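You operate a simulated robot arm through the tools that you are given. There is no shell and no other tool. Be economical: measure what you need, move in short steps, check, and stop when the job is done.

You run a simulated robot arm. Do the job below in one go: nothing can be reset, and whatever is moved stays where it is left.

JOB
Inch press B down to 150 degrees and leave it switched off there.
Fine: motor on, mode INCH, inch, mode OFF, motor off.

The check looks at the end state, three seconds after you hand in, the way a careful person would. Anything else that was tipped, shoved, dropped, spilled or broken makes it a failure.

ROBOT AND FRAMES
A 7-joint arm with a three-finger gripper, on a carriage that runs on a rail from [-2402, -6] to [78, 0] (x, y) and turns from -2.758 to 3.037 rad about z. Base frame: it is fixed where the carriage stands at the start and does not move with it; the origin is on the floor, on the carriage's upright axis, x ahead of it, y to its left, z up. Readings come in mm, rad, newtons and seconds.
With the tool pointing down near the work surface it reaches from about 220 to 740 mm from the robot's upright axis, wherever it stands. Its first joint turns from -2.007 to 2.007 rad. Places, roughly: B stop button farther from A [1200, 2500, 1500]; B stop button nearer press A [1200, 600, 1500]; box batch knob [1100, -3700, 900]; box mode knob [1100, -3400, 900]; box speed knob [1100, -3600, 900]; press a motor on button [1100, -3400, 1000]; press a stroke button [1100, -3600, 1000]; press b blue lever [2400, 2700, 1100]; press b count button [600, 0, 800]; press b red lever [1500, 2700, 900]; press b yellow lever [2300, 2700, 1100]; stand batch knob [600, 100, 700]; stand mode knob [600, 400, 800]; stand reset button [600, 100, 800]; stand speed knob [600, 300, 700]; stand stop button [700, 200, 900]. Payload 2.69 kg.
The tool frame sits at the grasp point between the pads (the TCP): z along the fingers, y along the line on which they close. The tips reach 30 mm beyond it. Largest opening 128 mm; the body of the gripper starts 117 mm behind the TCP.
Orientation is that of the tool frame in the base frame, as a unit quaternion [x, y, z, w]. With the fingers straight down and closing along the base's y, the tool's x points along the base's -x, its y along +y and its z along -z.

CONTROLS
- The arm moves only by the tool servo_tool. Its argument "moves" is one flat list of numbers, 7 for each row, row after row: the finger opening in mm, from 0 to 128, then the shift along the base's x, y, z in mm, then the turn, a rotation vector about the base's x, y, z in rad. In form: [hand, x, y, z, wx, wy, wz, hand, x, y, z, wx, wy, wz, ...]. A call has 1 to 20 rows; each row shifts and turns the commanded pose from where the row before left it. Each row takes 0.2 s and may step no farther than 50 mm and 0.15 rad from the row before; otherwise, or with a gripper value out of range, the whole call is refused. A pose out of reach is approached as far as the arm can. The call stops where the force on the tool passes 40 N (or 10 N more than at its start, if that is more) or the arm is blocked; 0.2 s more then pass. Each finger halts on what it meets, pressing with about 36 N; the grip force reading is that of the motor and also rises with nothing between the fingers. The clock runs only during rows and for 0.2 s after the last one: add rows that do not move to give the fingers time. It gives the time, the measured TCP pose, the force on the tool (base axes), the opening and the grip force at its end, in the units of the frame above (readings bear some noise), with the torque about the TCP (base axes, N m) and any sound that the robot's microphone picked up, and new pictures: "views" is both (left out), scene, wrist or none.
- Cameras (640 x 400 px; columns grow to the right, rows downward): "scene" is now at [5.6, 163.5, 1684.4]; the picture's right is [0.05, -1.00, 0.00], its down [-0.79, -0.04, -0.61] and it looks along [0.61, 0.03, -0.80] (base axes); focal length 251 px, centre (320, 200). "wrist" rides on the gripper at [58, 54, -131] in the tool frame; the picture's right is [-0.68, 0.74, 0.00], its down [-0.62, -0.57, -0.55] and it looks along [-0.40, -0.37, 0.84] (tool axes); focal length 234 px, centre (320, 200).
- slide_trunk(by): slides the trunk up (or, below 0, down) by that many mm; the arm and the scene camera ride with it, the base frame stays. It gives what a move gives, with no picture.
- base_move(legs): drives the robot by 1 to 6 legs, each [ahead, left, turn to the left] in mm, mm and rad, along the robot's own axes; the way and the turn of a leg run together, so that a leg with both is an arc; at most 1500 mm and 3.142 rad a leg. The arm and the cameras ride along, it lands a little off, and it stops where it bumps. It keeps to its track: a leg is cut to what the track allows. It gives what a move gives, and a new picture of the scene camera.
- aim_head(pan, tilt): turns the head with the scene camera to pan (to the left, within 2.705 rad either way) and tilt (down, from -0.506 to 1.204), counted from straight ahead of the robot. It gives what a move gives, and a new picture of the scene camera.
- probe_pixels(camera, pixels): there is no depth. For up to 12 entries [column, row, z] of the newest picture of that camera ("zoom" is the newest enlarged one), the place [x, y] in the base frame at which the ray of that pixel passes the height z, good to about 2 mm, but the place of the scene camera against the robot may be out by one fixed shift of up to 18 mm in any direction. It takes no simulated time.
- inspect(camera, box): a new picture of the part [left, top, right, bottom] of that camera's present view, enlarged. It takes no simulated time.
- sign_off(): hands the job in; it is judged then, once.

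Keep the steps short. Do not move on a guess: measure, check each grasp and each placing, and mend mistakes. In all there are 80 turns and 260 pictures (those below and enlarged ones count). Leave the gripper open and the arm clear of the work at the hand-in unless told otherwise, and finish with a single line.

The tools are called by a JSON object that holds its "fn" and its "kwargs". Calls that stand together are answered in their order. servo_tool: Moves the arm, as the interface text tells. Its arguments: {"type":"object","properties":{"moves":{"type":"array","items":{"type":"number"}},"views":{"type":"string","enum":["both","scene","wrist","none"]}},"required":["moves"]} The other tools are called the same way: slide_trunk (by) slides the trunk up or down; base_move (legs) drives the base; aim_head (pan, tilt) turns the head that bears the scene camera; probe_pixels (camera, pixels) gives the place at which the rays of pixels pass given heights; inspect (camera, box) takes an enlarged picture of a part of a camera's view; sign_off () hands the job in.

At the start:

```text
time: 0.0
ee_pos: [530.3, 263.2, 1206.6]
tcp_rot: [-0.001, 1.0, 0.0, 0.0]
wrist_force: [-0.4, 0.0, 0.5]
moment: [0.01, -0.02, 0.0]
width: 128.0
grip_force: 0.0
trunk travel left (down, up): [-850.0, 140.0]
robot x, y, heading: [-0.5, 2.8, 0.003]
head pan, tilt: [0.047, 0.92]
```

scene: 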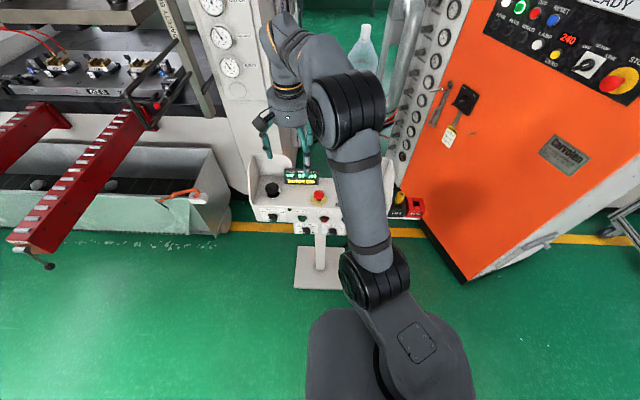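
wrist: 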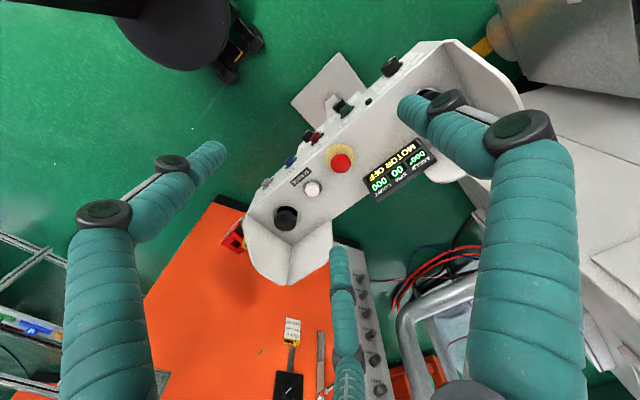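

The control stand is at about pixels (250-350, 150-235) in the scene. I'll enlarge it and the cabinet panel at the upper right to read the labels.

{"fn": "inspect", "kwargs": {"camera": "scene", "box": [240, 140, 360, 240]}}

{"fn": "inspect", "kwargs": {"camera": "wrist", "box": [230, 40, 530, 290]}}

{"fn": "inspect", "kwargs": {"camera": "scene", "box": [470, 0, 640, 110]}}

```text
4.00 times, centred on (300, 190) of scene
```

zoom: 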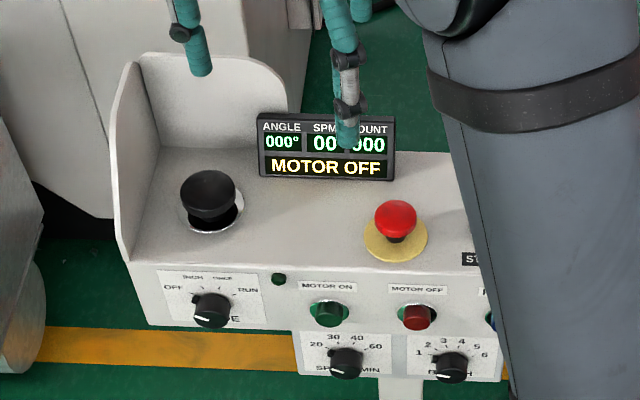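

```text
1.60 times, centred on (380, 165) of wrist
```

zoom: 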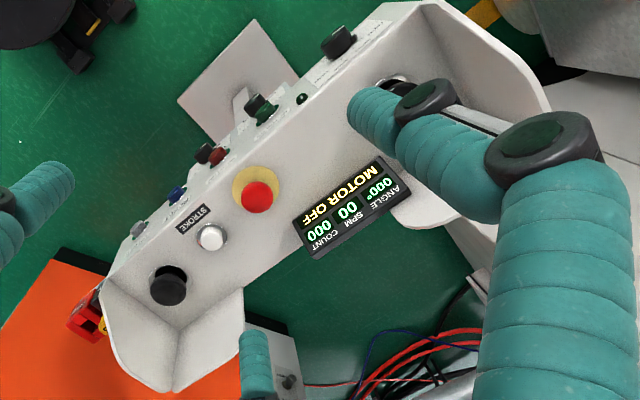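

```text
3.64 times, centred on (555, 55) of scene
```

zoom: 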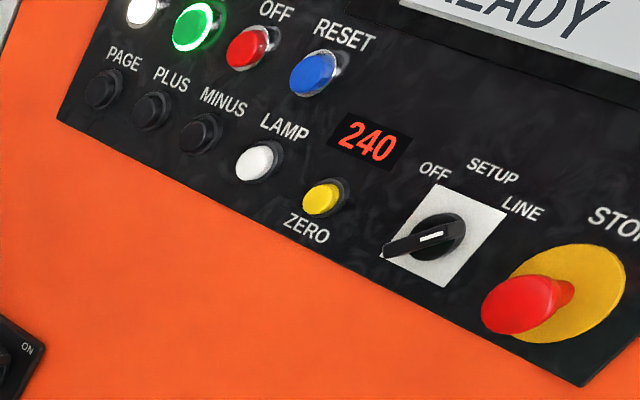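

The stand carries a mode knob (OFF/INCH/ONCE/RUN), MOTOR ON, MOTOR OFF, a STOP mushroom, a white button marked STROKE and two black palm buttons. Next I'll look up and around at press B and its surroundings.

{"fn": "aim_head", "kwargs": {"pan": 0.05, "tilt": 0.25}}

{"fn": "aim_head", "kwargs": {"pan": 0.9, "tilt": 0.25}}

{"fn": "aim_head", "kwargs": {"pan": -0.9, "tilt": 0.3}}

```text
time: 1.1
ee_pos: [530.2, 262.8, 1206.7]
tcp_rot: [0.001, 1.0, 0.0, 0.0]
wrist_force: [-1.1, 0.7, 0.5]
moment: [0.01, 0.0, 0.02]
width: 128.1
grip_force: 0.0
trunk travel left (down, up): [-850.0, 140.0]
robot x, y, heading: [-1.3, 1.5, -0.002]
head pan, tilt: [0.051, 0.25]
```

scene: 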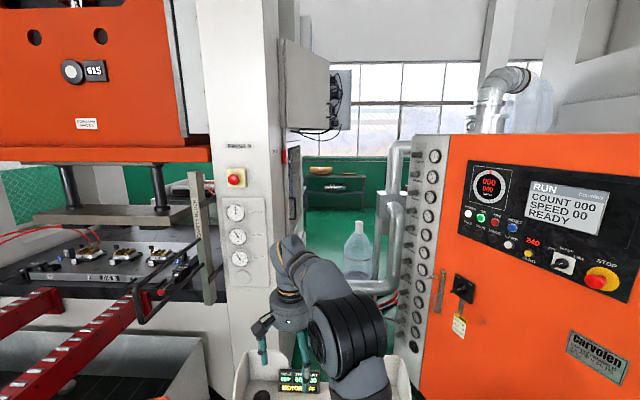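

```text
time: 2.2
ee_pos: [530.5, 264.8, 1206.9]
tcp_rot: [-0.001, 1.0, 0.0, 0.0]
wrist_force: [-0.6, 0.3, 0.1]
moment: [0.0, 0.02, 0.0]
width: 127.8
grip_force: 0.1
trunk travel left (down, up): [-850.0, 140.0]
robot x, y, heading: [-0.3, -2.2, 0.0]
head pan, tilt: [0.901, 0.25]
```

scene: 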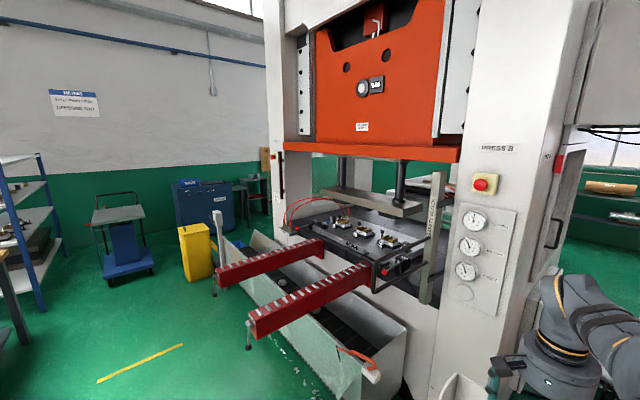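

```text
time: 4.0
ee_pos: [530.2, 263.0, 1206.3]
tcp_rot: [0.0, 1.0, 0.001, 0.0]
wrist_force: [0.5, 0.3, 0.0]
moment: [-0.02, 0.0, -0.04]
width: 128.1
grip_force: 0.0
trunk travel left (down, up): [-850.0, 140.0]
robot x, y, heading: [-1.0, 2.0, 0.003]
head pan, tilt: [-0.901, 0.3]
```

scene: 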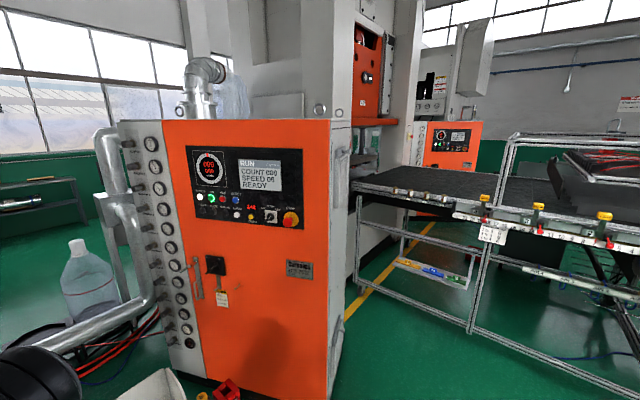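

Press B is the left machine. I'll point the head at its die area and enlarge it to check for obstructions and signs.

{"fn": "aim_head", "kwargs": {"pan": 0.75, "tilt": 0.25}}

{"fn": "inspect", "kwargs": {"camera": "scene", "box": [240, 150, 440, 320]}}

{"fn": "inspect", "kwargs": {"camera": "scene", "box": [380, 120, 580, 300]}}

{"fn": "inspect", "kwargs": {"camera": "scene", "box": [60, 60, 260, 180]}}

```text
time: 5.7
ee_pos: [530.0, 264.5, 1206.4]
tcp_rot: [0.0, 1.0, 0.0, 0.0]
wrist_force: [-0.1, 0.5, 1.1]
moment: [-0.02, 0.0, 0.0]
width: 128.1
grip_force: 0.0
trunk travel left (down, up): [-850.0, 140.0]
robot x, y, heading: [1.5, 2.3, 0.002]
head pan, tilt: [0.75, 0.25]
```

scene: 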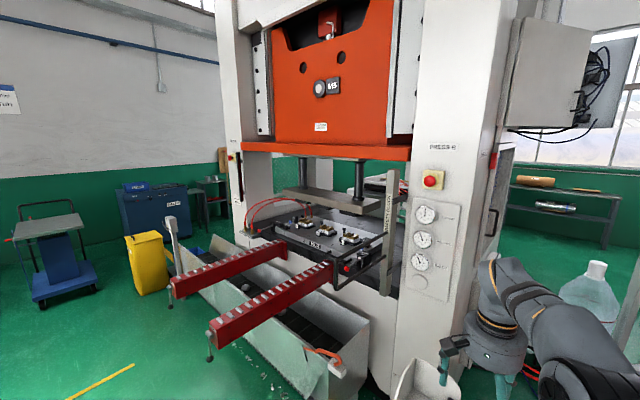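

```text
2.35 times, centred on (340, 235) of scene
```

zoom: 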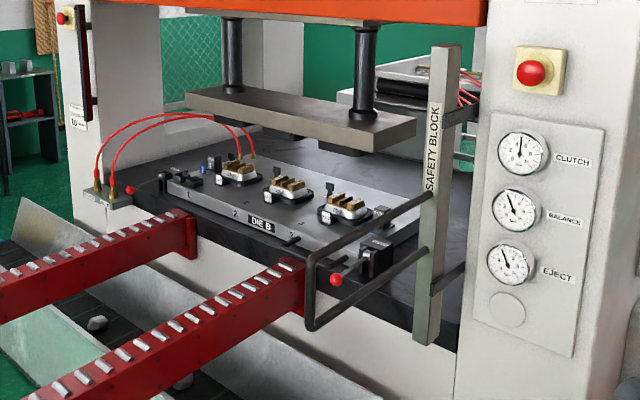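

```text
2.22 times, centred on (480, 210) of scene
```

zoom: 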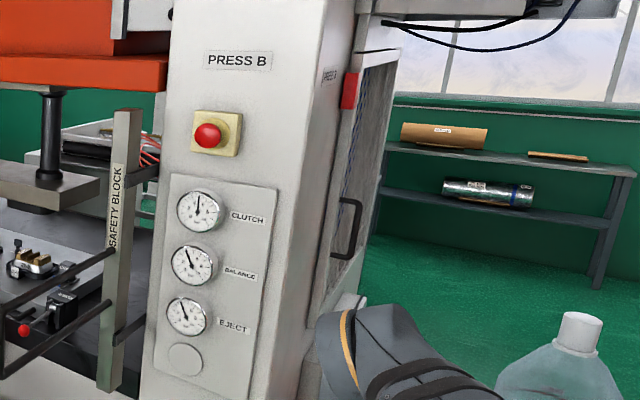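

```text
3.20 times, centred on (160, 120) of scene
```

zoom: 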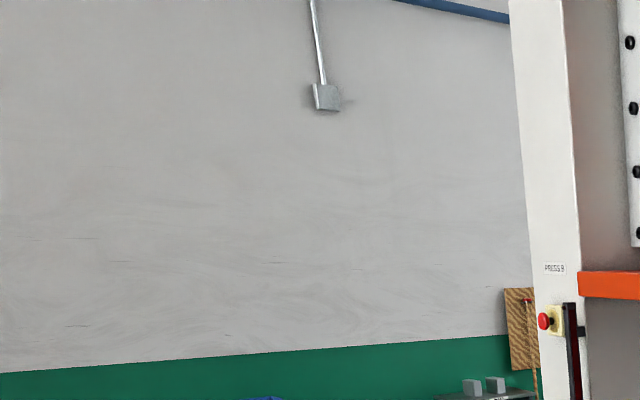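

The safety block hangs in front of the bolster, clear of the ram. I'll tip the head down again and back the robot 250 mm away from the stand, so the front panel is visible and there is room to work.

{"fn": "base_move", "kwargs": {"legs": [[-250, 0, 0]]}}

{"fn": "aim_head", "kwargs": {"pan": 0.0, "tilt": 0.75}}

{"fn": "inspect", "kwargs": {"camera": "scene", "box": [230, 120, 390, 220]}}

{"fn": "inspect", "kwargs": {"camera": "wrist", "box": [160, 0, 640, 300]}}

```text
time: 7.5
ee_pos: [281.2, 262.0, 1207.4]
tcp_rot: [0.0, 1.0, 0.0, 0.0]
wrist_force: [-0.3, -1.0, 0.7]
moment: [0.0, -0.04, 0.0]
width: 127.9
grip_force: 0.0
trunk travel left (down, up): [-850.0, 140.0]
robot x, y, heading: [-246.7, 3.0, 0.002]
head pan, tilt: [0.75, 0.25]
```

scene: 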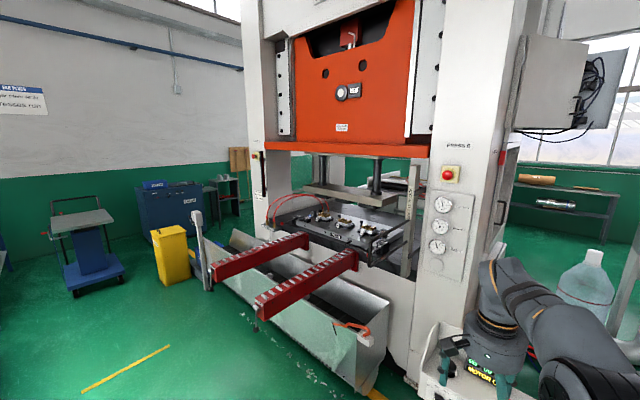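

```text
time: 8.6
ee_pos: [281.5, 263.1, 1207.7]
tcp_rot: [-0.001, 1.0, -0.001, 0.0]
wrist_force: [0.3, -0.3, 0.6]
moment: [0.01, -0.03, 0.0]
width: 128.0
grip_force: 0.1
trunk travel left (down, up): [-850.0, 140.0]
robot x, y, heading: [-248.1, 0.0, 0.002]
head pan, tilt: [0.0, 0.75]
```

scene: 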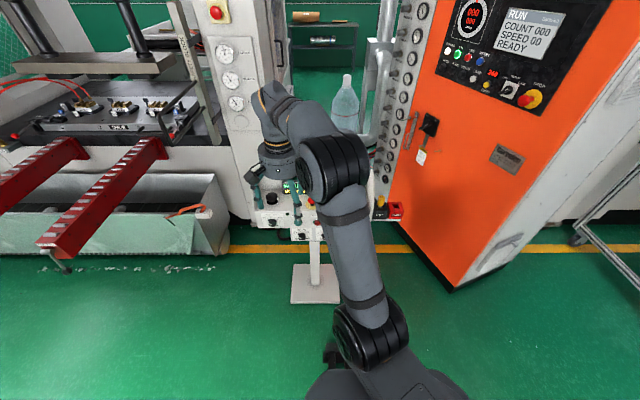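

```text
4.00 times, centred on (310, 170) of scene
```

zoom: 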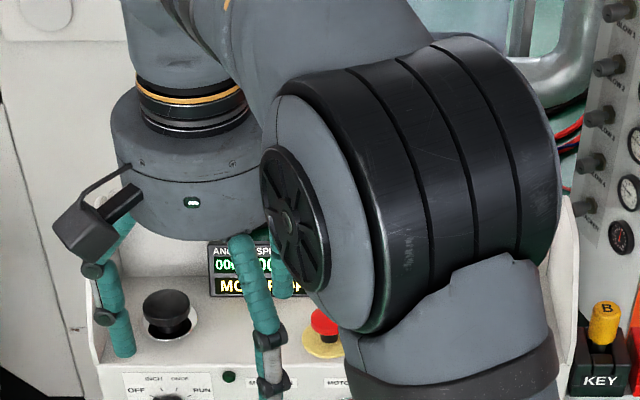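

```text
1.33 times, centred on (400, 150) of wrist
```

zoom: 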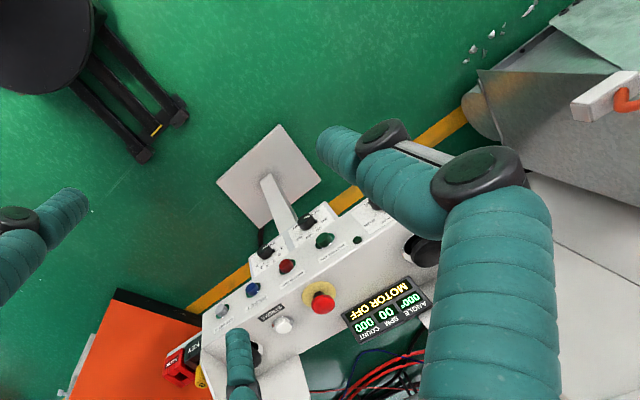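

A yellow key block labelled B and KEY sits to the right of the stand. Now I'll pitch the tool toward horizontal (pointing +x), well clear of the stand, to look at the panel.

{"fn": "servo_tool", "kwargs": {"moves": [128, 0, 0, 0, 0, -0.1428, 0, 128, 0, 0, 0, 0, -0.1428, 0, 128, 0, 0, 0, 0, -0.1428, 0, 128, 0, 0, 0, 0, -0.1428, 0, 128, 0, 0, 0, 0, -0.1428, 0, 128, 0, 0, 0, 0, -0.1428, 0, 128, 0, 0, 0, 0, -0.1428, 0, 128, 0, 0, 0, 0, -0.1428, 0, 128, 0, 0, 0, 0, -0.1428, 0, 128, 0, 0, 0, 0, -0.1428, 0, 128, 0, 0, 0, 0, -0.1428, 0, 128, 0, 0, 0, 0, 0, 0]}}

```text
time: 11.2
ee_pos: [282.6, 260.3, 1230.7]
tcp_rot: [0.041, 0.729, -0.041, 0.683]
wrist_force: [-0.1, -0.6, 0.7]
moment: [-0.02, 0.03, 0.0]
width: 127.8
grip_force: 0.0
out of reach, approached as far as the arm can: row 8, 10, 11
trunk travel left (down, up): [-850.0, 140.0]
robot x, y, heading: [-249.9, -0.7, 0.001]
head pan, tilt: [0.0, 0.75]
```

scene: 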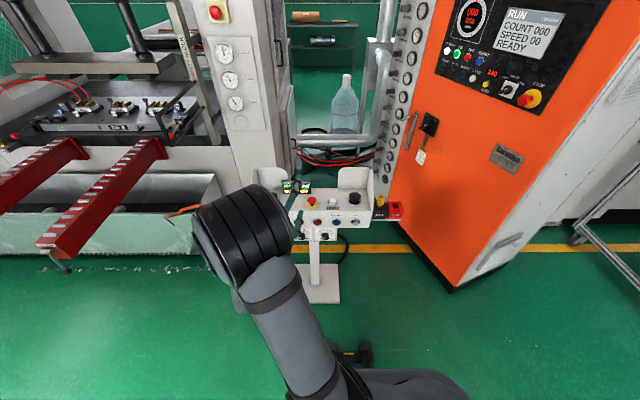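
wrist: 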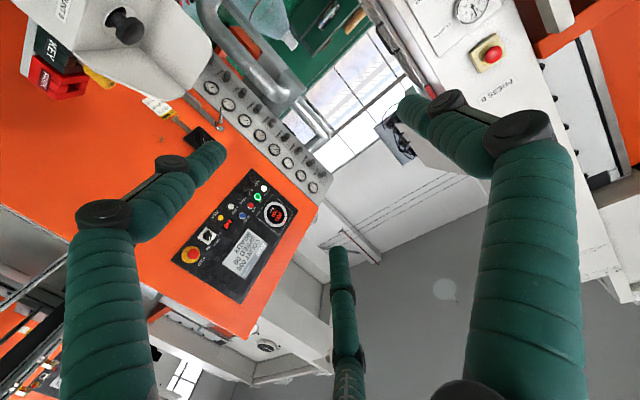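

The arm is now out of the line of sight. I'll enlarge the stand and the key block.

{"fn": "inspect", "kwargs": {"camera": "scene", "box": [270, 160, 410, 250]}}

{"fn": "inspect", "kwargs": {"camera": "scene", "box": [360, 180, 410, 230]}}

{"fn": "inspect", "kwargs": {"camera": "wrist", "box": [0, 0, 240, 150]}}

```text
4.44 times, centred on (340, 205) of scene
```

zoom: 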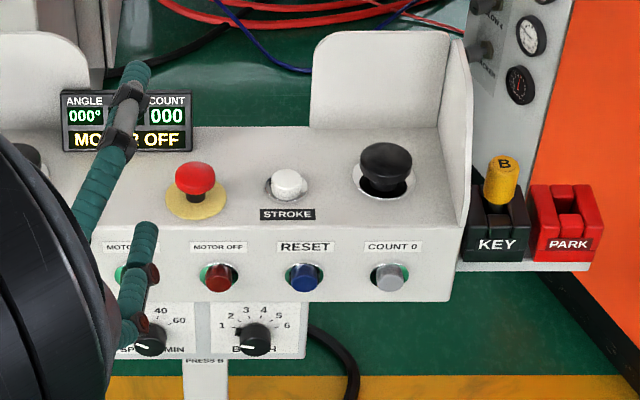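

```text
8.00 times, centred on (385, 205) of scene
```

zoom: 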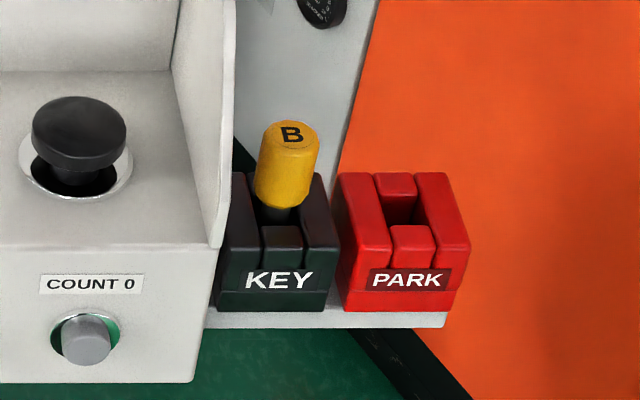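

```text
2.67 times, centred on (120, 75) of wrist
```

zoom: 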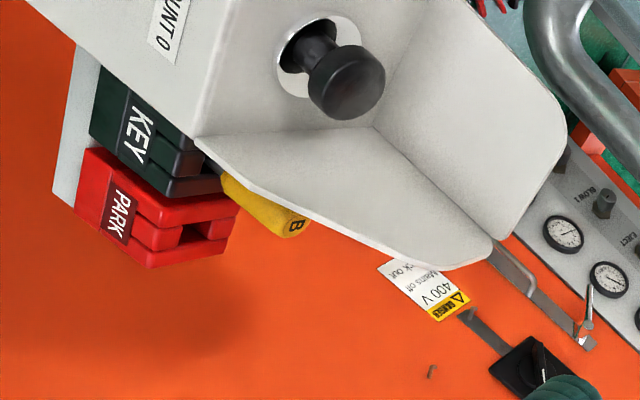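

By triangulation from the two wrist pictures I get:
- STOP top: about (658, 207, 861)
- STROKE button: about (670, 105, 840)
- MOTOR ON: about (600, 279, 772)
- MOTOR OFF: about (596, 186, 777)
- Mode knob: about (595, 397, 772)

The arm is a bit cramped, so I'll extend 100 mm ahead, still well short of the stand, so that the horizontal pose is reached.

{"fn": "servo_tool", "kwargs": {"moves": [128, 25, 0, 0, 0, 0, 0, 128, 25, 0, 0, 0, 0, 0, 128, 25, 0, 0, 0, 0, 0, 128, 25, 0, 0, 0, 0, 0, 128, 0, 0, 0, 0, 0, 0], "views": "scene"}}

```text
time: 12.4
ee_pos: [382.3, 262.1, 1232.1]
tcp_rot: [0.041, 0.729, -0.041, 0.682]
wrist_force: [0.1, 0.1, -0.2]
moment: [0.0, 0.01, -0.01]
width: 128.0
grip_force: 0.1
trunk travel left (down, up): [-850.0, 140.0]
robot x, y, heading: [-247.0, -0.3, 0.001]
head pan, tilt: [0.0, 0.75]
```

scene: 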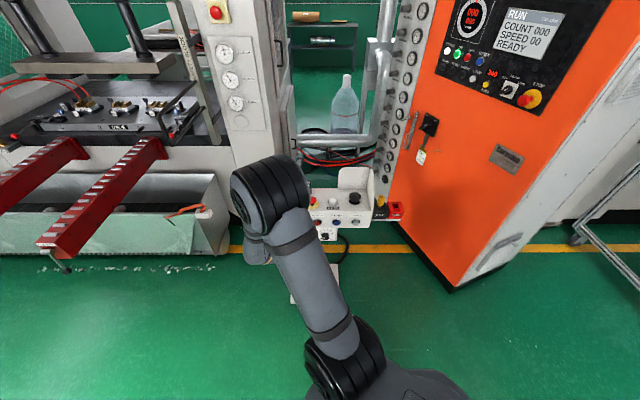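

I'll trim the residual yaw (about +0.116) and pitch (about -0.066), then check the orientation.

{"fn": "servo_tool", "kwargs": {"moves": [128, 0, 0, 0, 0, -0.033, 0.058, 128, 0, 0, 0, 0, -0.033, 0.058, 128, 0, 0, 0, 0, 0, 0], "views": "none"}}

{"fn": "slide_trunk", "kwargs": {"by": -300}}

{"fn": "aim_head", "kwargs": {"pan": 0.15, "tilt": 0.7}}

{"fn": "inspect", "kwargs": {"camera": "wrist", "box": [0, 0, 640, 400]}}

```text
time: 13.2
ee_pos: [382.5, 260.4, 1230.5]
tcp_rot: [-0.001, 0.707, 0.0, 0.707]
wrist_force: [-0.5, 0.8, -1.4]
moment: [0.02, 0.0, -0.04]
width: 127.9
grip_force: 0.0
trunk travel left (down, up): [-850.0, 140.0]
robot x, y, heading: [-250.1, 3.8, 0.001]
head pan, tilt: [0.0, 0.75]
```

```text
time: 16.2
ee_pos: [382.8, 260.0, 930.9]
tcp_rot: [0.0, 0.707, 0.0, 0.707]
wrist_force: [0.2, 0.4, -0.6]
moment: [0.03, 0.02, -0.02]
width: 128.0
grip_force: 0.2
trunk travel left (down, up): [-550.0, 440.0]
robot x, y, heading: [-249.0, -0.6, -0.007]
head pan, tilt: [0.0, 0.75]
```

```text
time: 16.9
ee_pos: [382.8, 260.5, 931.2]
tcp_rot: [0.0, 0.707, 0.0, 0.707]
wrist_force: [0.1, -0.2, 0.5]
moment: [0.0, 0.02, 0.02]
width: 128.1
grip_force: 0.0
trunk travel left (down, up): [-550.0, 440.0]
robot x, y, heading: [-247.6, 0.2, -0.0]
head pan, tilt: [0.15, 0.7]
```

scene: 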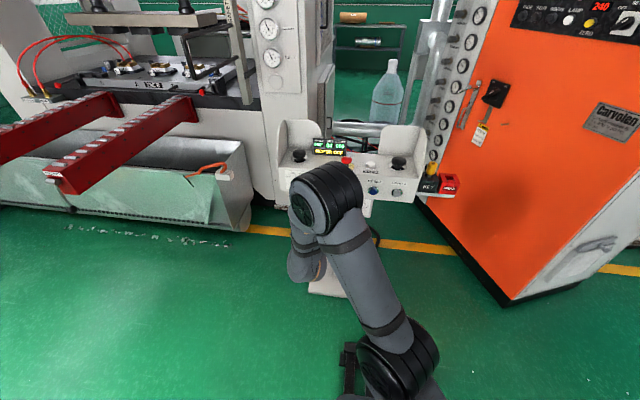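

```text
1.00 times, centred on (320, 200) of wrist (not enlarged: the box is as wide or as high as the picture)
```

zoom: 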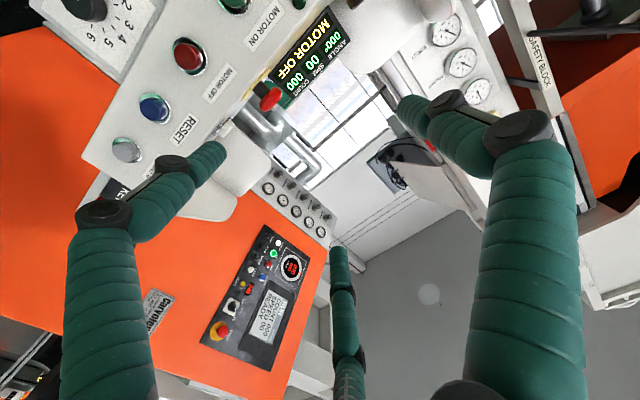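

The tool is now exactly horizontal and the display can be read in the wrist view. I'll lower the trunk another 150 and roll 100 mm ahead, which leaves the tips about 90 mm from the panel, then look.

{"fn": "slide_trunk", "kwargs": {"by": -150}}

{"fn": "base_move", "kwargs": {"legs": [[100, 0, 0]]}}

{"fn": "inspect", "kwargs": {"camera": "wrist", "box": [0, 0, 640, 400]}}

```text
time: 18.7
ee_pos: [383.2, 260.7, 780.2]
tcp_rot: [0.001, 0.707, -0.001, 0.707]
wrist_force: [-0.9, 0.0, -0.5]
moment: [0.04, 0.03, -0.01]
width: 128.0
grip_force: 0.0
trunk travel left (down, up): [-400.0, 590.0]
robot x, y, heading: [-246.0, -5.3, -0.001]
head pan, tilt: [0.15, 0.7]
```

```text
time: 19.8
ee_pos: [484.5, 261.1, 781.4]
tcp_rot: [0.0, 0.707, 0.0, 0.707]
wrist_force: [0.6, 1.5, -0.2]
moment: [0.0, 0.0, 0.01]
width: 128.0
grip_force: 0.1
trunk travel left (down, up): [-400.0, 590.0]
robot x, y, heading: [-147.6, 0.4, -0.001]
head pan, tilt: [0.15, 0.7]
```

scene: 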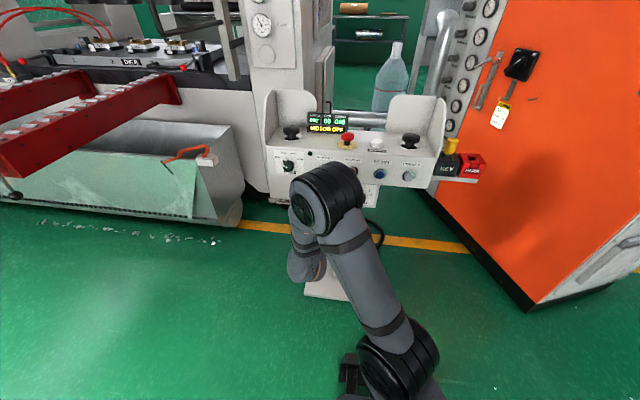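

```text
1.00 times, centred on (320, 200) of wrist (not enlarged: the box is as wide or as high as the picture)
```

zoom: 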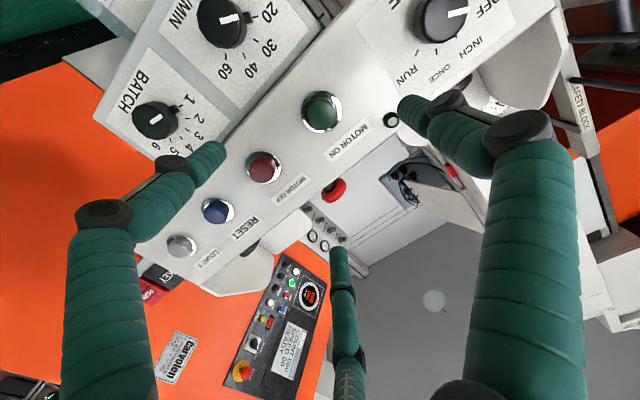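

The motor buttons' tips are at about x=606: MOTOR ON (280, 763) and MOTOR OFF (185, 764) in y, z. The mode knob is at about (403, 775). I'll close the fingers and line up in front of MOTOR ON with a gap of about 20 mm.

{"fn": "servo_tool", "kwargs": {"moves": [80, 0, 10, -9, 0, 0, 0, 40, 0, 9, -9, 0, 0, 0, 0, 20, 0, 0, 0, 0, 0, 0, 20, 0, 0, 0, 0, 0, 0, 20, 0, 0, 0, 0, 0, 0, 8, 0, 0, 0, 0, 0, 0, 0, 0, 0, 0, 0, 0, 0, 0, 0, 0, 0, 0, 0]}}

```text
time: 21.6
ee_pos: [550.6, 279.3, 763.0]
tcp_rot: [0.0, 0.707, 0.0, 0.707]
wrist_force: [0.0, 1.1, 0.0]
moment: [0.01, 0.01, 0.0]
width: 2.5
grip_force: 2.5
trunk travel left (down, up): [-400.0, 590.0]
robot x, y, heading: [-149.0, -2.3, 0.002]
head pan, tilt: [0.15, 0.7]
```

scene: 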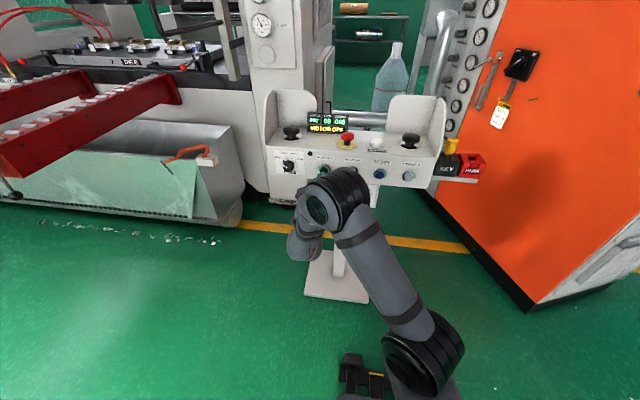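
wrist: 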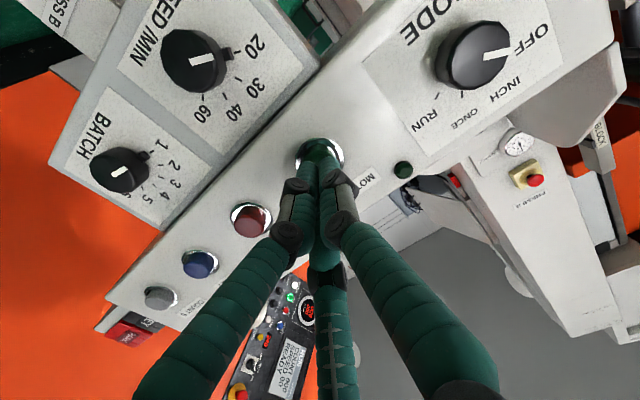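

The fingertips are aligned with the green MOTOR ON button at pixel (320,150). I'll advance slowly; the force limit stops the call.

{"fn": "servo_tool", "kwargs": {"moves": [0, 4, 0, 0, 0, 0, 0, 0, 4, 0, 0, 0, 0, 0, 0, 4, 0, 0, 0, 0, 0, 0, 4, 0, 0, 0, 0, 0, 0, 2, 0, 0, 0, 0, 0, 0, 2, 0, 0, 0, 0, 0, 0, 2, 0, 0, 0, 0, 0, 0, 2, 0, 0, 0, 0, 0, 0, 2, 0, 0, 0, 0, 0], "views": "wrist"}}

```text
time: 23.6
ee_pos: [577.2, 280.5, 762.9]
tcp_rot: [-0.001, 0.707, 0.001, 0.707]
wrist_force: [-6.7, -1.0, 0.2]
moment: [0.08, -0.01, -0.04]
width: 1.9
grip_force: 31.3
trunk travel left (down, up): [-400.0, 590.0]
robot x, y, heading: [-146.9, 0.2, 0.001]
head pan, tilt: [0.15, 0.7]
heard: click
```

wrist: 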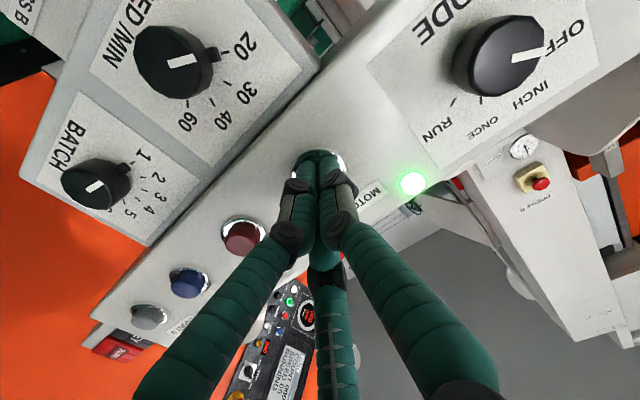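

MOTOR ON clicked and the green lamp lit. I'll back off and move in front of the mode knob with the fingers opening.

{"fn": "servo_tool", "kwargs": {"moves": [0, -15, 0, 0, 0, 0, 0, 0, -25, 0, 0, 0, 0, 0, 20, -20, 0, 0, 0, 0, 0, 40, 0, 40, 4, 0, 0, 0, 60, 0, 40, 4, 0, 0, 0, 80, 0, 43, 4, 0, 0, 0, 80, 0, 0, 0, 0, 0, 0, 80, 0, 0, 0, 0, 0, 0]}}

{"fn": "inspect", "kwargs": {"camera": "wrist", "box": [220, 50, 460, 200]}}

{"fn": "inspect", "kwargs": {"camera": "scene", "box": [260, 90, 380, 190]}}

```text
time: 25.4
ee_pos: [518.5, 402.7, 773.2]
tcp_rot: [-0.001, 0.707, 0.001, 0.707]
wrist_force: [-0.3, -0.6, -0.2]
moment: [0.01, 0.01, 0.03]
width: 79.8
grip_force: 0.0
trunk travel left (down, up): [-400.0, 590.0]
robot x, y, heading: [-148.5, -2.4, -0.007]
head pan, tilt: [0.15, 0.7]
```

scene: 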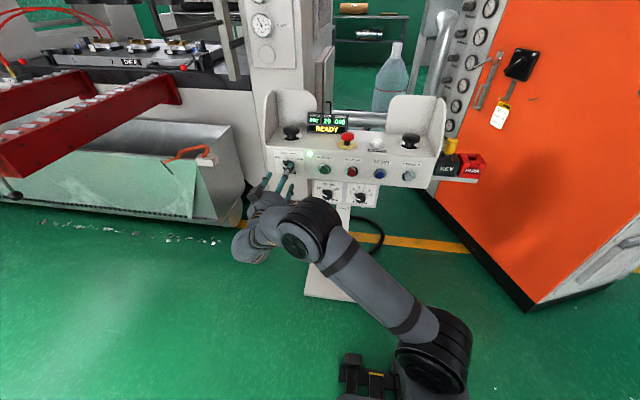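
wrist: 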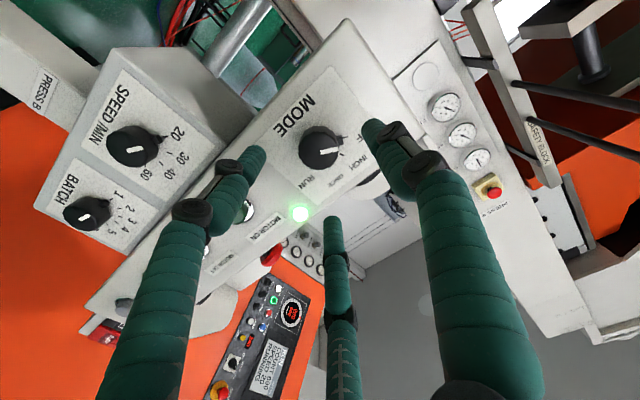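

```text
2.67 times, centred on (340, 125) of wrist
```

zoom: 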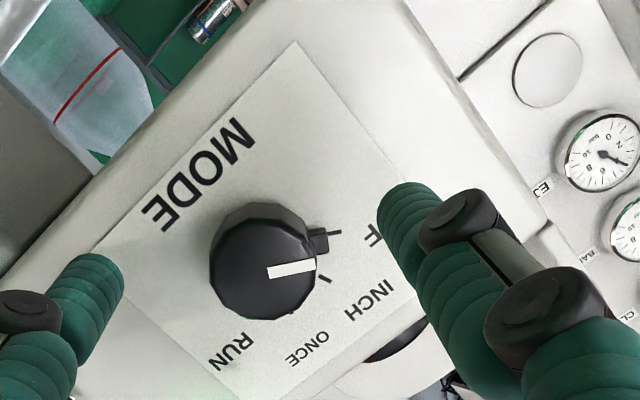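

```text
4.00 times, centred on (320, 140) of scene
```

zoom: 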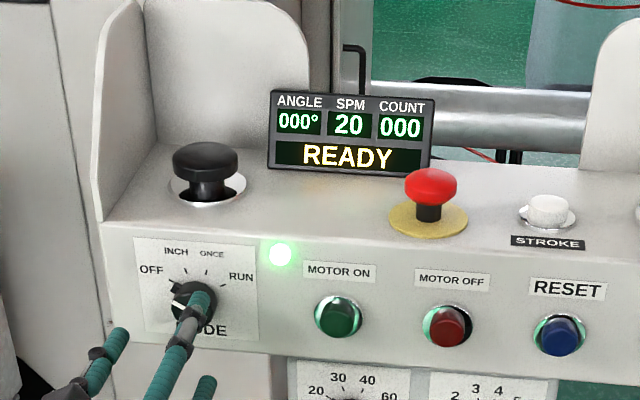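

The display reads READY, angle 000°. The knob at pixel (320,148) has a tab pointing to OFF. The ticks are about 40° apart, and INCH is one step clockwise seen from the front, which is +x rotation. I'll roll the gripper -0.5 rad first to keep the fingers off the tab and leave travel, then approach.

{"fn": "servo_tool", "kwargs": {"moves": [80, 0, 1, -1, -0.125, 0, 0, 80, 0, 0, 0, -0.125, 0, 0, 80, 0, 0, 0, -0.125, 0, 0, 80, 0, 0, 0, -0.125, 0, 0, 80, 15, 0, 0, 0, 0, 0, 80, 15, 0, 0, 0, 0, 0, 80, 0, 0, 0, 0, 0, 0]}}

{"fn": "inspect", "kwargs": {"camera": "wrist", "box": [220, 50, 460, 200]}}

```text
time: 27.0
ee_pos: [547.7, 403.4, 774.1]
tcp_rot: [-0.175, 0.685, -0.175, 0.685]
wrist_force: [0.3, -0.3, -0.1]
moment: [0.0, -0.03, -0.01]
width: 79.9
grip_force: 0.0
trunk travel left (down, up): [-400.0, 590.0]
robot x, y, heading: [-146.1, 0.4, 0.001]
head pan, tilt: [0.15, 0.7]
```

scene: 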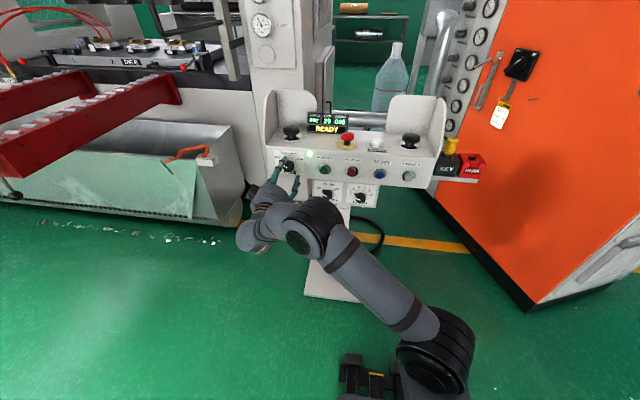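
wrist: 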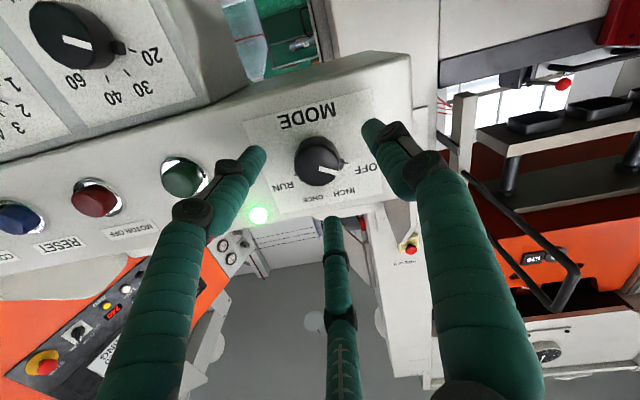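

```text
2.67 times, centred on (340, 125) of wrist
```

zoom: 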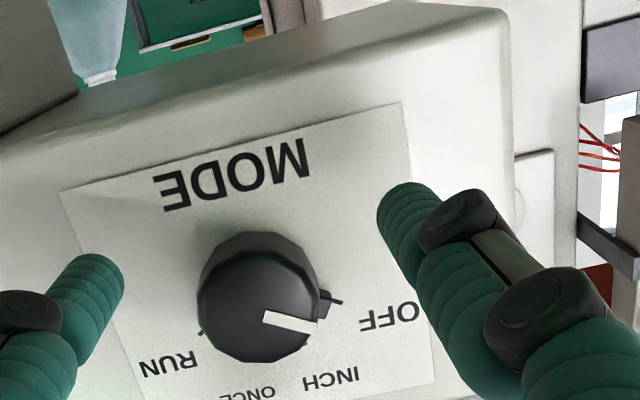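

The knob is centred between the fingertips. I'll advance 24 mm to straddle it.

{"fn": "servo_tool", "kwargs": {"moves": [80, 8, 0, -1, 0, 0, 0, 80, 8, 0, 0, 0, 0, 0, 80, 8, 0, 0, 0, 0, 0, 80, 0, 0, 0, 0, 0, 0], "views": "wrist"}}

{"fn": "inspect", "kwargs": {"camera": "wrist", "box": [220, 50, 460, 200]}}

```text
time: 28.0
ee_pos: [572.1, 405.3, 772.3]
tcp_rot: [-0.176, 0.685, -0.175, 0.685]
wrist_force: [0.7, 0.7, 0.7]
moment: [0.04, 0.03, 0.0]
width: 80.1
grip_force: 0.1
trunk travel left (down, up): [-400.0, 590.0]
robot x, y, heading: [-149.3, -1.2, 0.002]
head pan, tilt: [0.15, 0.7]
```

wrist: 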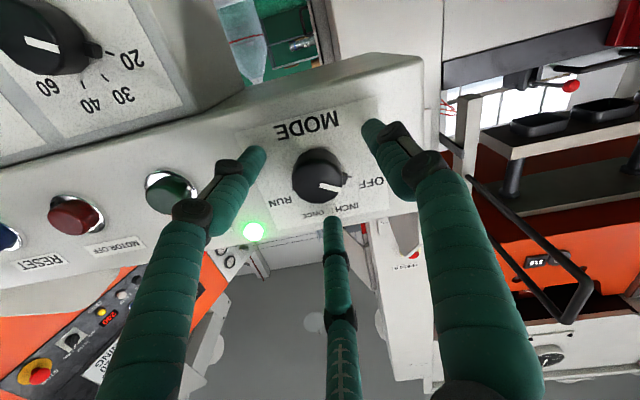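

```text
2.67 times, centred on (340, 125) of wrist
```

zoom: 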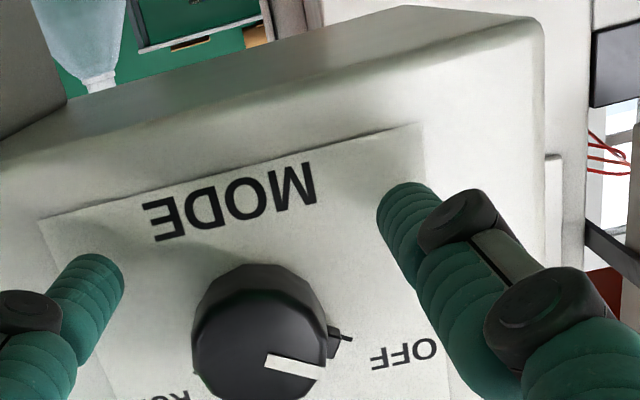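

Projecting the tool axis, the knob face lies on it at about x=586, so the fingers overlap the knob by about 16 mm. I'll close on it.

{"fn": "servo_tool", "kwargs": {"moves": [50, 0, 0, 0, 0, 0, 0, 30, 0, 0, 0, 0, 0, 0, 10, 0, 0, 0, 0, 0, 0, 0, 0, 0, 0, 0, 0, 0, 0, 0, 0, 0, 0, 0, 0], "views": "wrist"}}

```text
time: 29.2
ee_pos: [572.0, 404.6, 772.6]
tcp_rot: [-0.175, 0.685, -0.175, 0.685]
wrist_force: [-0.2, 1.3, 1.8]
moment: [0.03, 0.0, 0.13]
width: 39.3
grip_force: 30.7
trunk travel left (down, up): [-400.0, 590.0]
robot x, y, heading: [-149.8, 0.1, 0.001]
head pan, tilt: [0.15, 0.7]
```

wrist: 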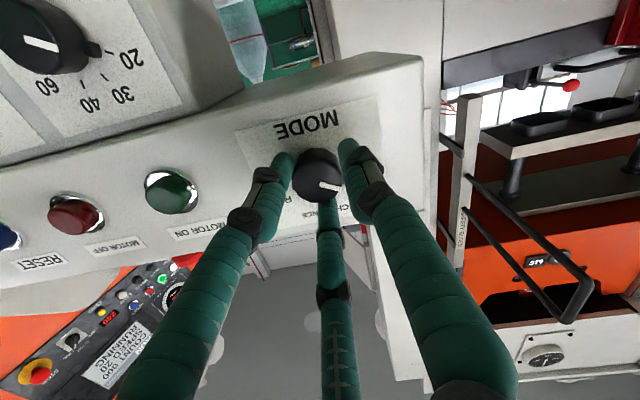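

The knob is gripped with a width of 39 mm. I'll turn it +0.7 rad about x, one step toward INCH.

{"fn": "servo_tool", "kwargs": {"moves": [0, 0, 0, 0, 0.1, 0, 0, 0, 0, 0, 0, 0.1, 0, 0, 0, 0, 0, 0, 0.1, 0, 0, 0, 0, 0, 0, 0.1, 0, 0, 0, 0, 0, 0, 0.1, 0, 0, 0, 0, 0, 0, 0.1, 0, 0, 0, 0, 0, 0, 0.1, 0, 0, 0, 0, 0, 0, 0, 0, 0]}}

{"fn": "inspect", "kwargs": {"camera": "scene", "box": [260, 90, 380, 190]}}

{"fn": "inspect", "kwargs": {"camera": "wrist", "box": [220, 50, 460, 200]}}

```text
time: 31.0
ee_pos: [572.4, 403.1, 774.6]
tcp_rot: [0.072, 0.703, 0.071, 0.704]
wrist_force: [12.0, 3.3, 12.3]
moment: [0.02, -0.28, 0.32]
width: 38.4
grip_force: 35.7
trunk travel left (down, up): [-400.0, 590.0]
robot x, y, heading: [-150.3, 2.4, 0.002]
head pan, tilt: [0.15, 0.7]
```

scene: 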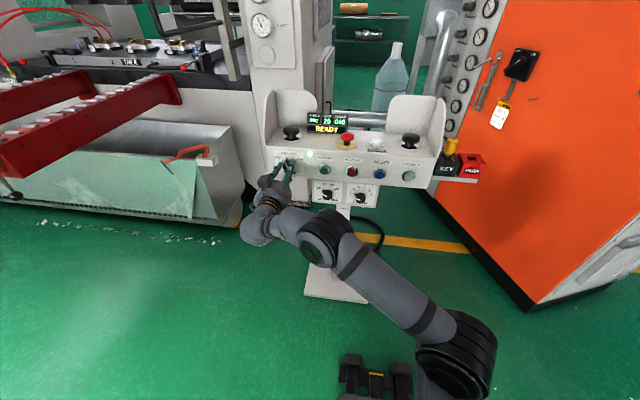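
wrist: 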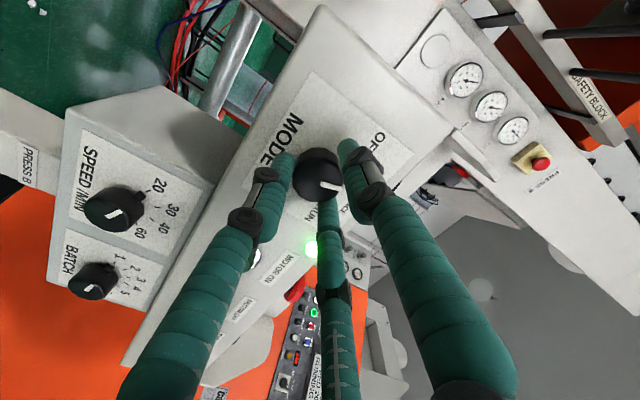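

```text
4.00 times, centred on (320, 140) of scene
```

zoom: 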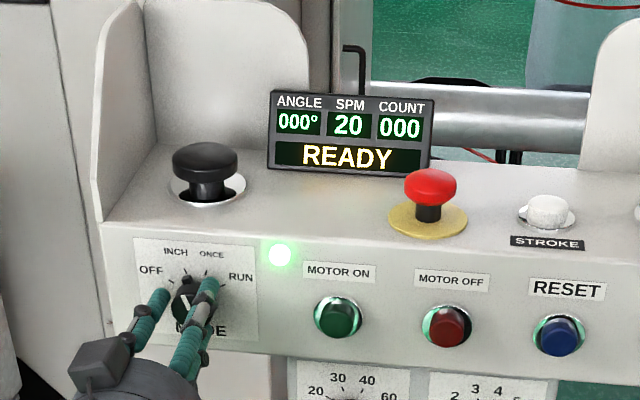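

```text
2.67 times, centred on (340, 125) of wrist
```

zoom: 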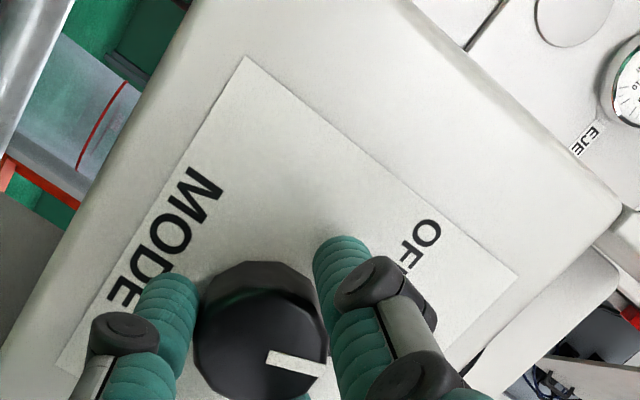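

The knob turned with the fingers. I'll release it, back off and check where the pointer sits.

{"fn": "servo_tool", "kwargs": {"moves": [70, 0, 0, 0, 0, 0, 0, 80, 0, 0, 0, 0, 0, 0, 80, 0, 0, 0, 0, 0, 0, 80, -15, 0, 0, 0, 0, 0, 80, -15, 0, 0, 0, 0, 0, 80, -20, 0, 0, 0, 0, 0]}}

{"fn": "inspect", "kwargs": {"camera": "wrist", "box": [220, 50, 460, 200]}}

{"fn": "inspect", "kwargs": {"camera": "scene", "box": [260, 90, 380, 190]}}

```text
time: 32.4
ee_pos: [522.1, 402.5, 773.4]
tcp_rot: [0.07, 0.703, 0.071, 0.704]
wrist_force: [1.0, -0.6, 0.2]
moment: [0.0, 0.0, 0.01]
width: 80.2
grip_force: 0.1
trunk travel left (down, up): [-400.0, 590.0]
robot x, y, heading: [-147.5, 0.3, -0.001]
head pan, tilt: [0.15, 0.7]
```

scene: 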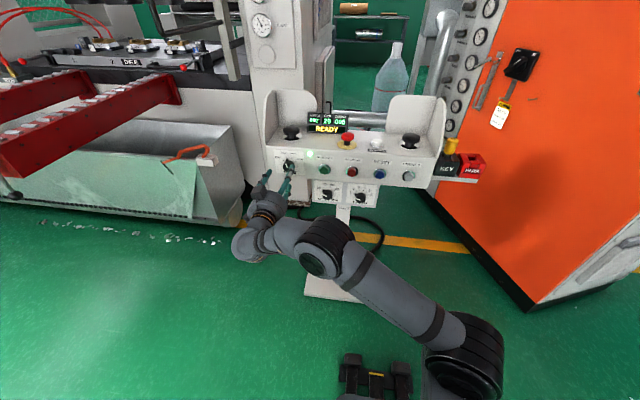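
wrist: 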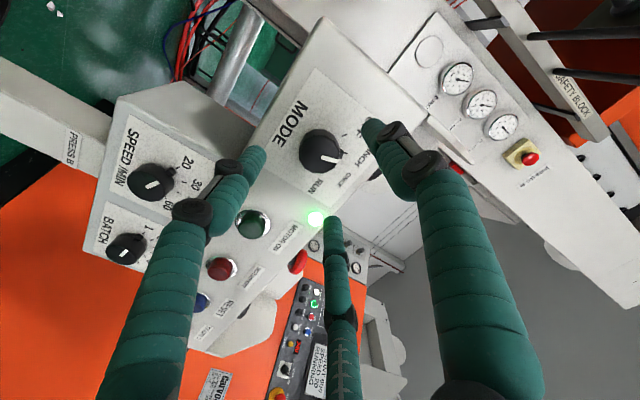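

```text
2.67 times, centred on (340, 125) of wrist
```

zoom: 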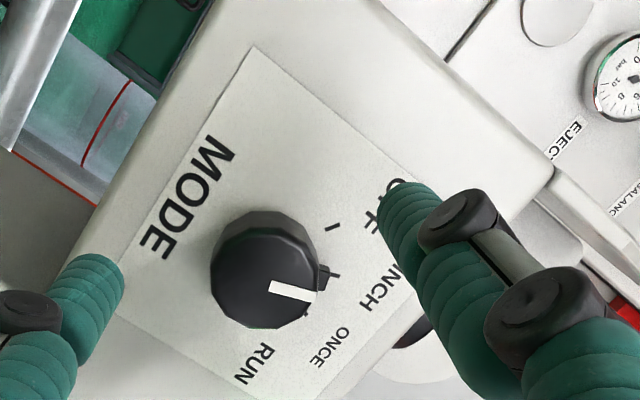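

```text
4.00 times, centred on (320, 140) of scene
```

zoom: 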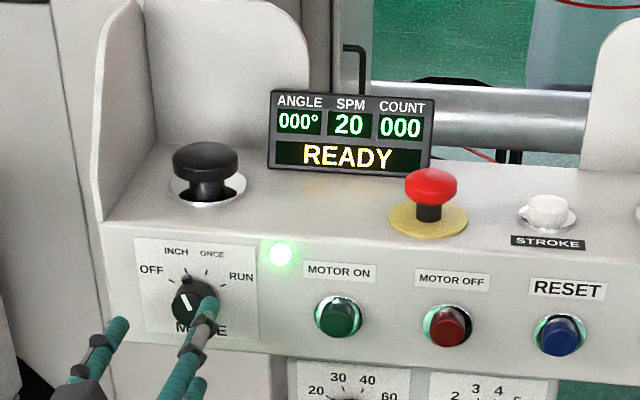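

The knob's tab now sits on the INCH tick, and the display shows READY 000°. Next is the white STROKE button on the top. I'll retract, raise the trunk 250 mm and pitch the tool back to pointing down.

{"fn": "servo_tool", "kwargs": {"moves": [60, -40, 0, 0, -0.1, 0, 0, 40, -40, 0, 0, -0.1, 0, 0, 20, -40, 0, 0, 0, 0, 0, 0, 0, 0, 0, 0, 0, 0], "views": "none"}}

{"fn": "slide_trunk", "kwargs": {"by": 250}}

{"fn": "servo_tool", "kwargs": {"moves": [0, 0, -20, 0, 0, 0.1428, 0, 0, 0, -20, 0, 0, 0.1428, 0, 0, 0, -20, 0, 0, 0.1428, 0, 0, 0, -20, 0, 0, 0.1428, 0, 0, 0, -20, 0, 0, 0.1428, 0, 0, 0, -20, 0, 0, 0.1428, 0, 0, 0, -20, 0, 0, 0.1428, 0, 0, 0, -20, 0, 0, 0.1428, 0, 0, 0, -20, 0, 0, 0.1428, 0, 0, 0, -20, 0, 0, 0.1428, 0, 0, 0, -20, 0, 0, 0.1428, 0, 0, 0, 0, 0, 0, 0, 0]}}

```text
time: 33.4
ee_pos: [400.5, 404.3, 772.0]
tcp_rot: [0.0, 0.707, 0.0, 0.707]
wrist_force: [-0.2, 0.9, 1.0]
moment: [0.01, -0.03, 0.01]
width: 15.7
grip_force: 1.3
trunk travel left (down, up): [-400.0, 590.0]
robot x, y, heading: [-147.4, -1.3, -0.0]
head pan, tilt: [0.15, 0.7]
```

```text
time: 36.0
ee_pos: [400.0, 405.1, 1023.4]
tcp_rot: [0.0, 0.708, 0.0, 0.707]
wrist_force: [-0.3, -0.2, 0.2]
moment: [0.02, 0.0, 0.01]
width: 2.1
grip_force: 31.4
trunk travel left (down, up): [-650.0, 340.0]
robot x, y, heading: [-148.4, -1.2, 0.002]
head pan, tilt: [0.15, 0.7]
```

```text
time: 38.6
ee_pos: [398.0, 186.0, 1023.2]
tcp_rot: [-0.001, 1.0, 0.001, -0.001]
wrist_force: [-0.1, -0.8, -0.8]
moment: [-0.01, 0.02, -0.01]
width: 2.1
grip_force: 31.1
trunk travel left (down, up): [-650.0, 340.0]
robot x, y, heading: [-150.6, -1.9, 0.004]
head pan, tilt: [0.15, 0.7]
```

scene: 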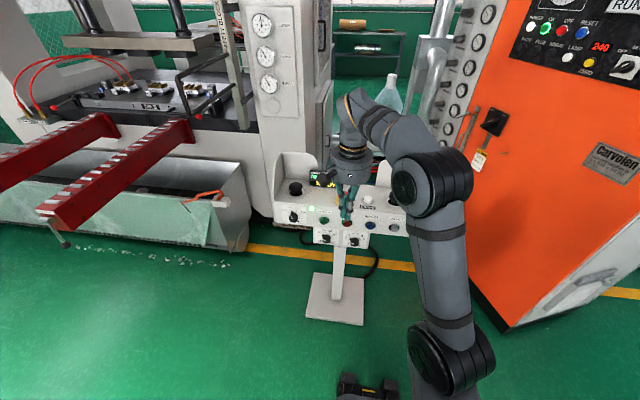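
wrist: 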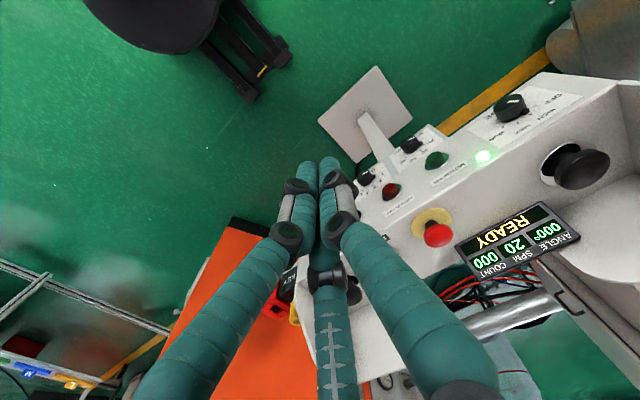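

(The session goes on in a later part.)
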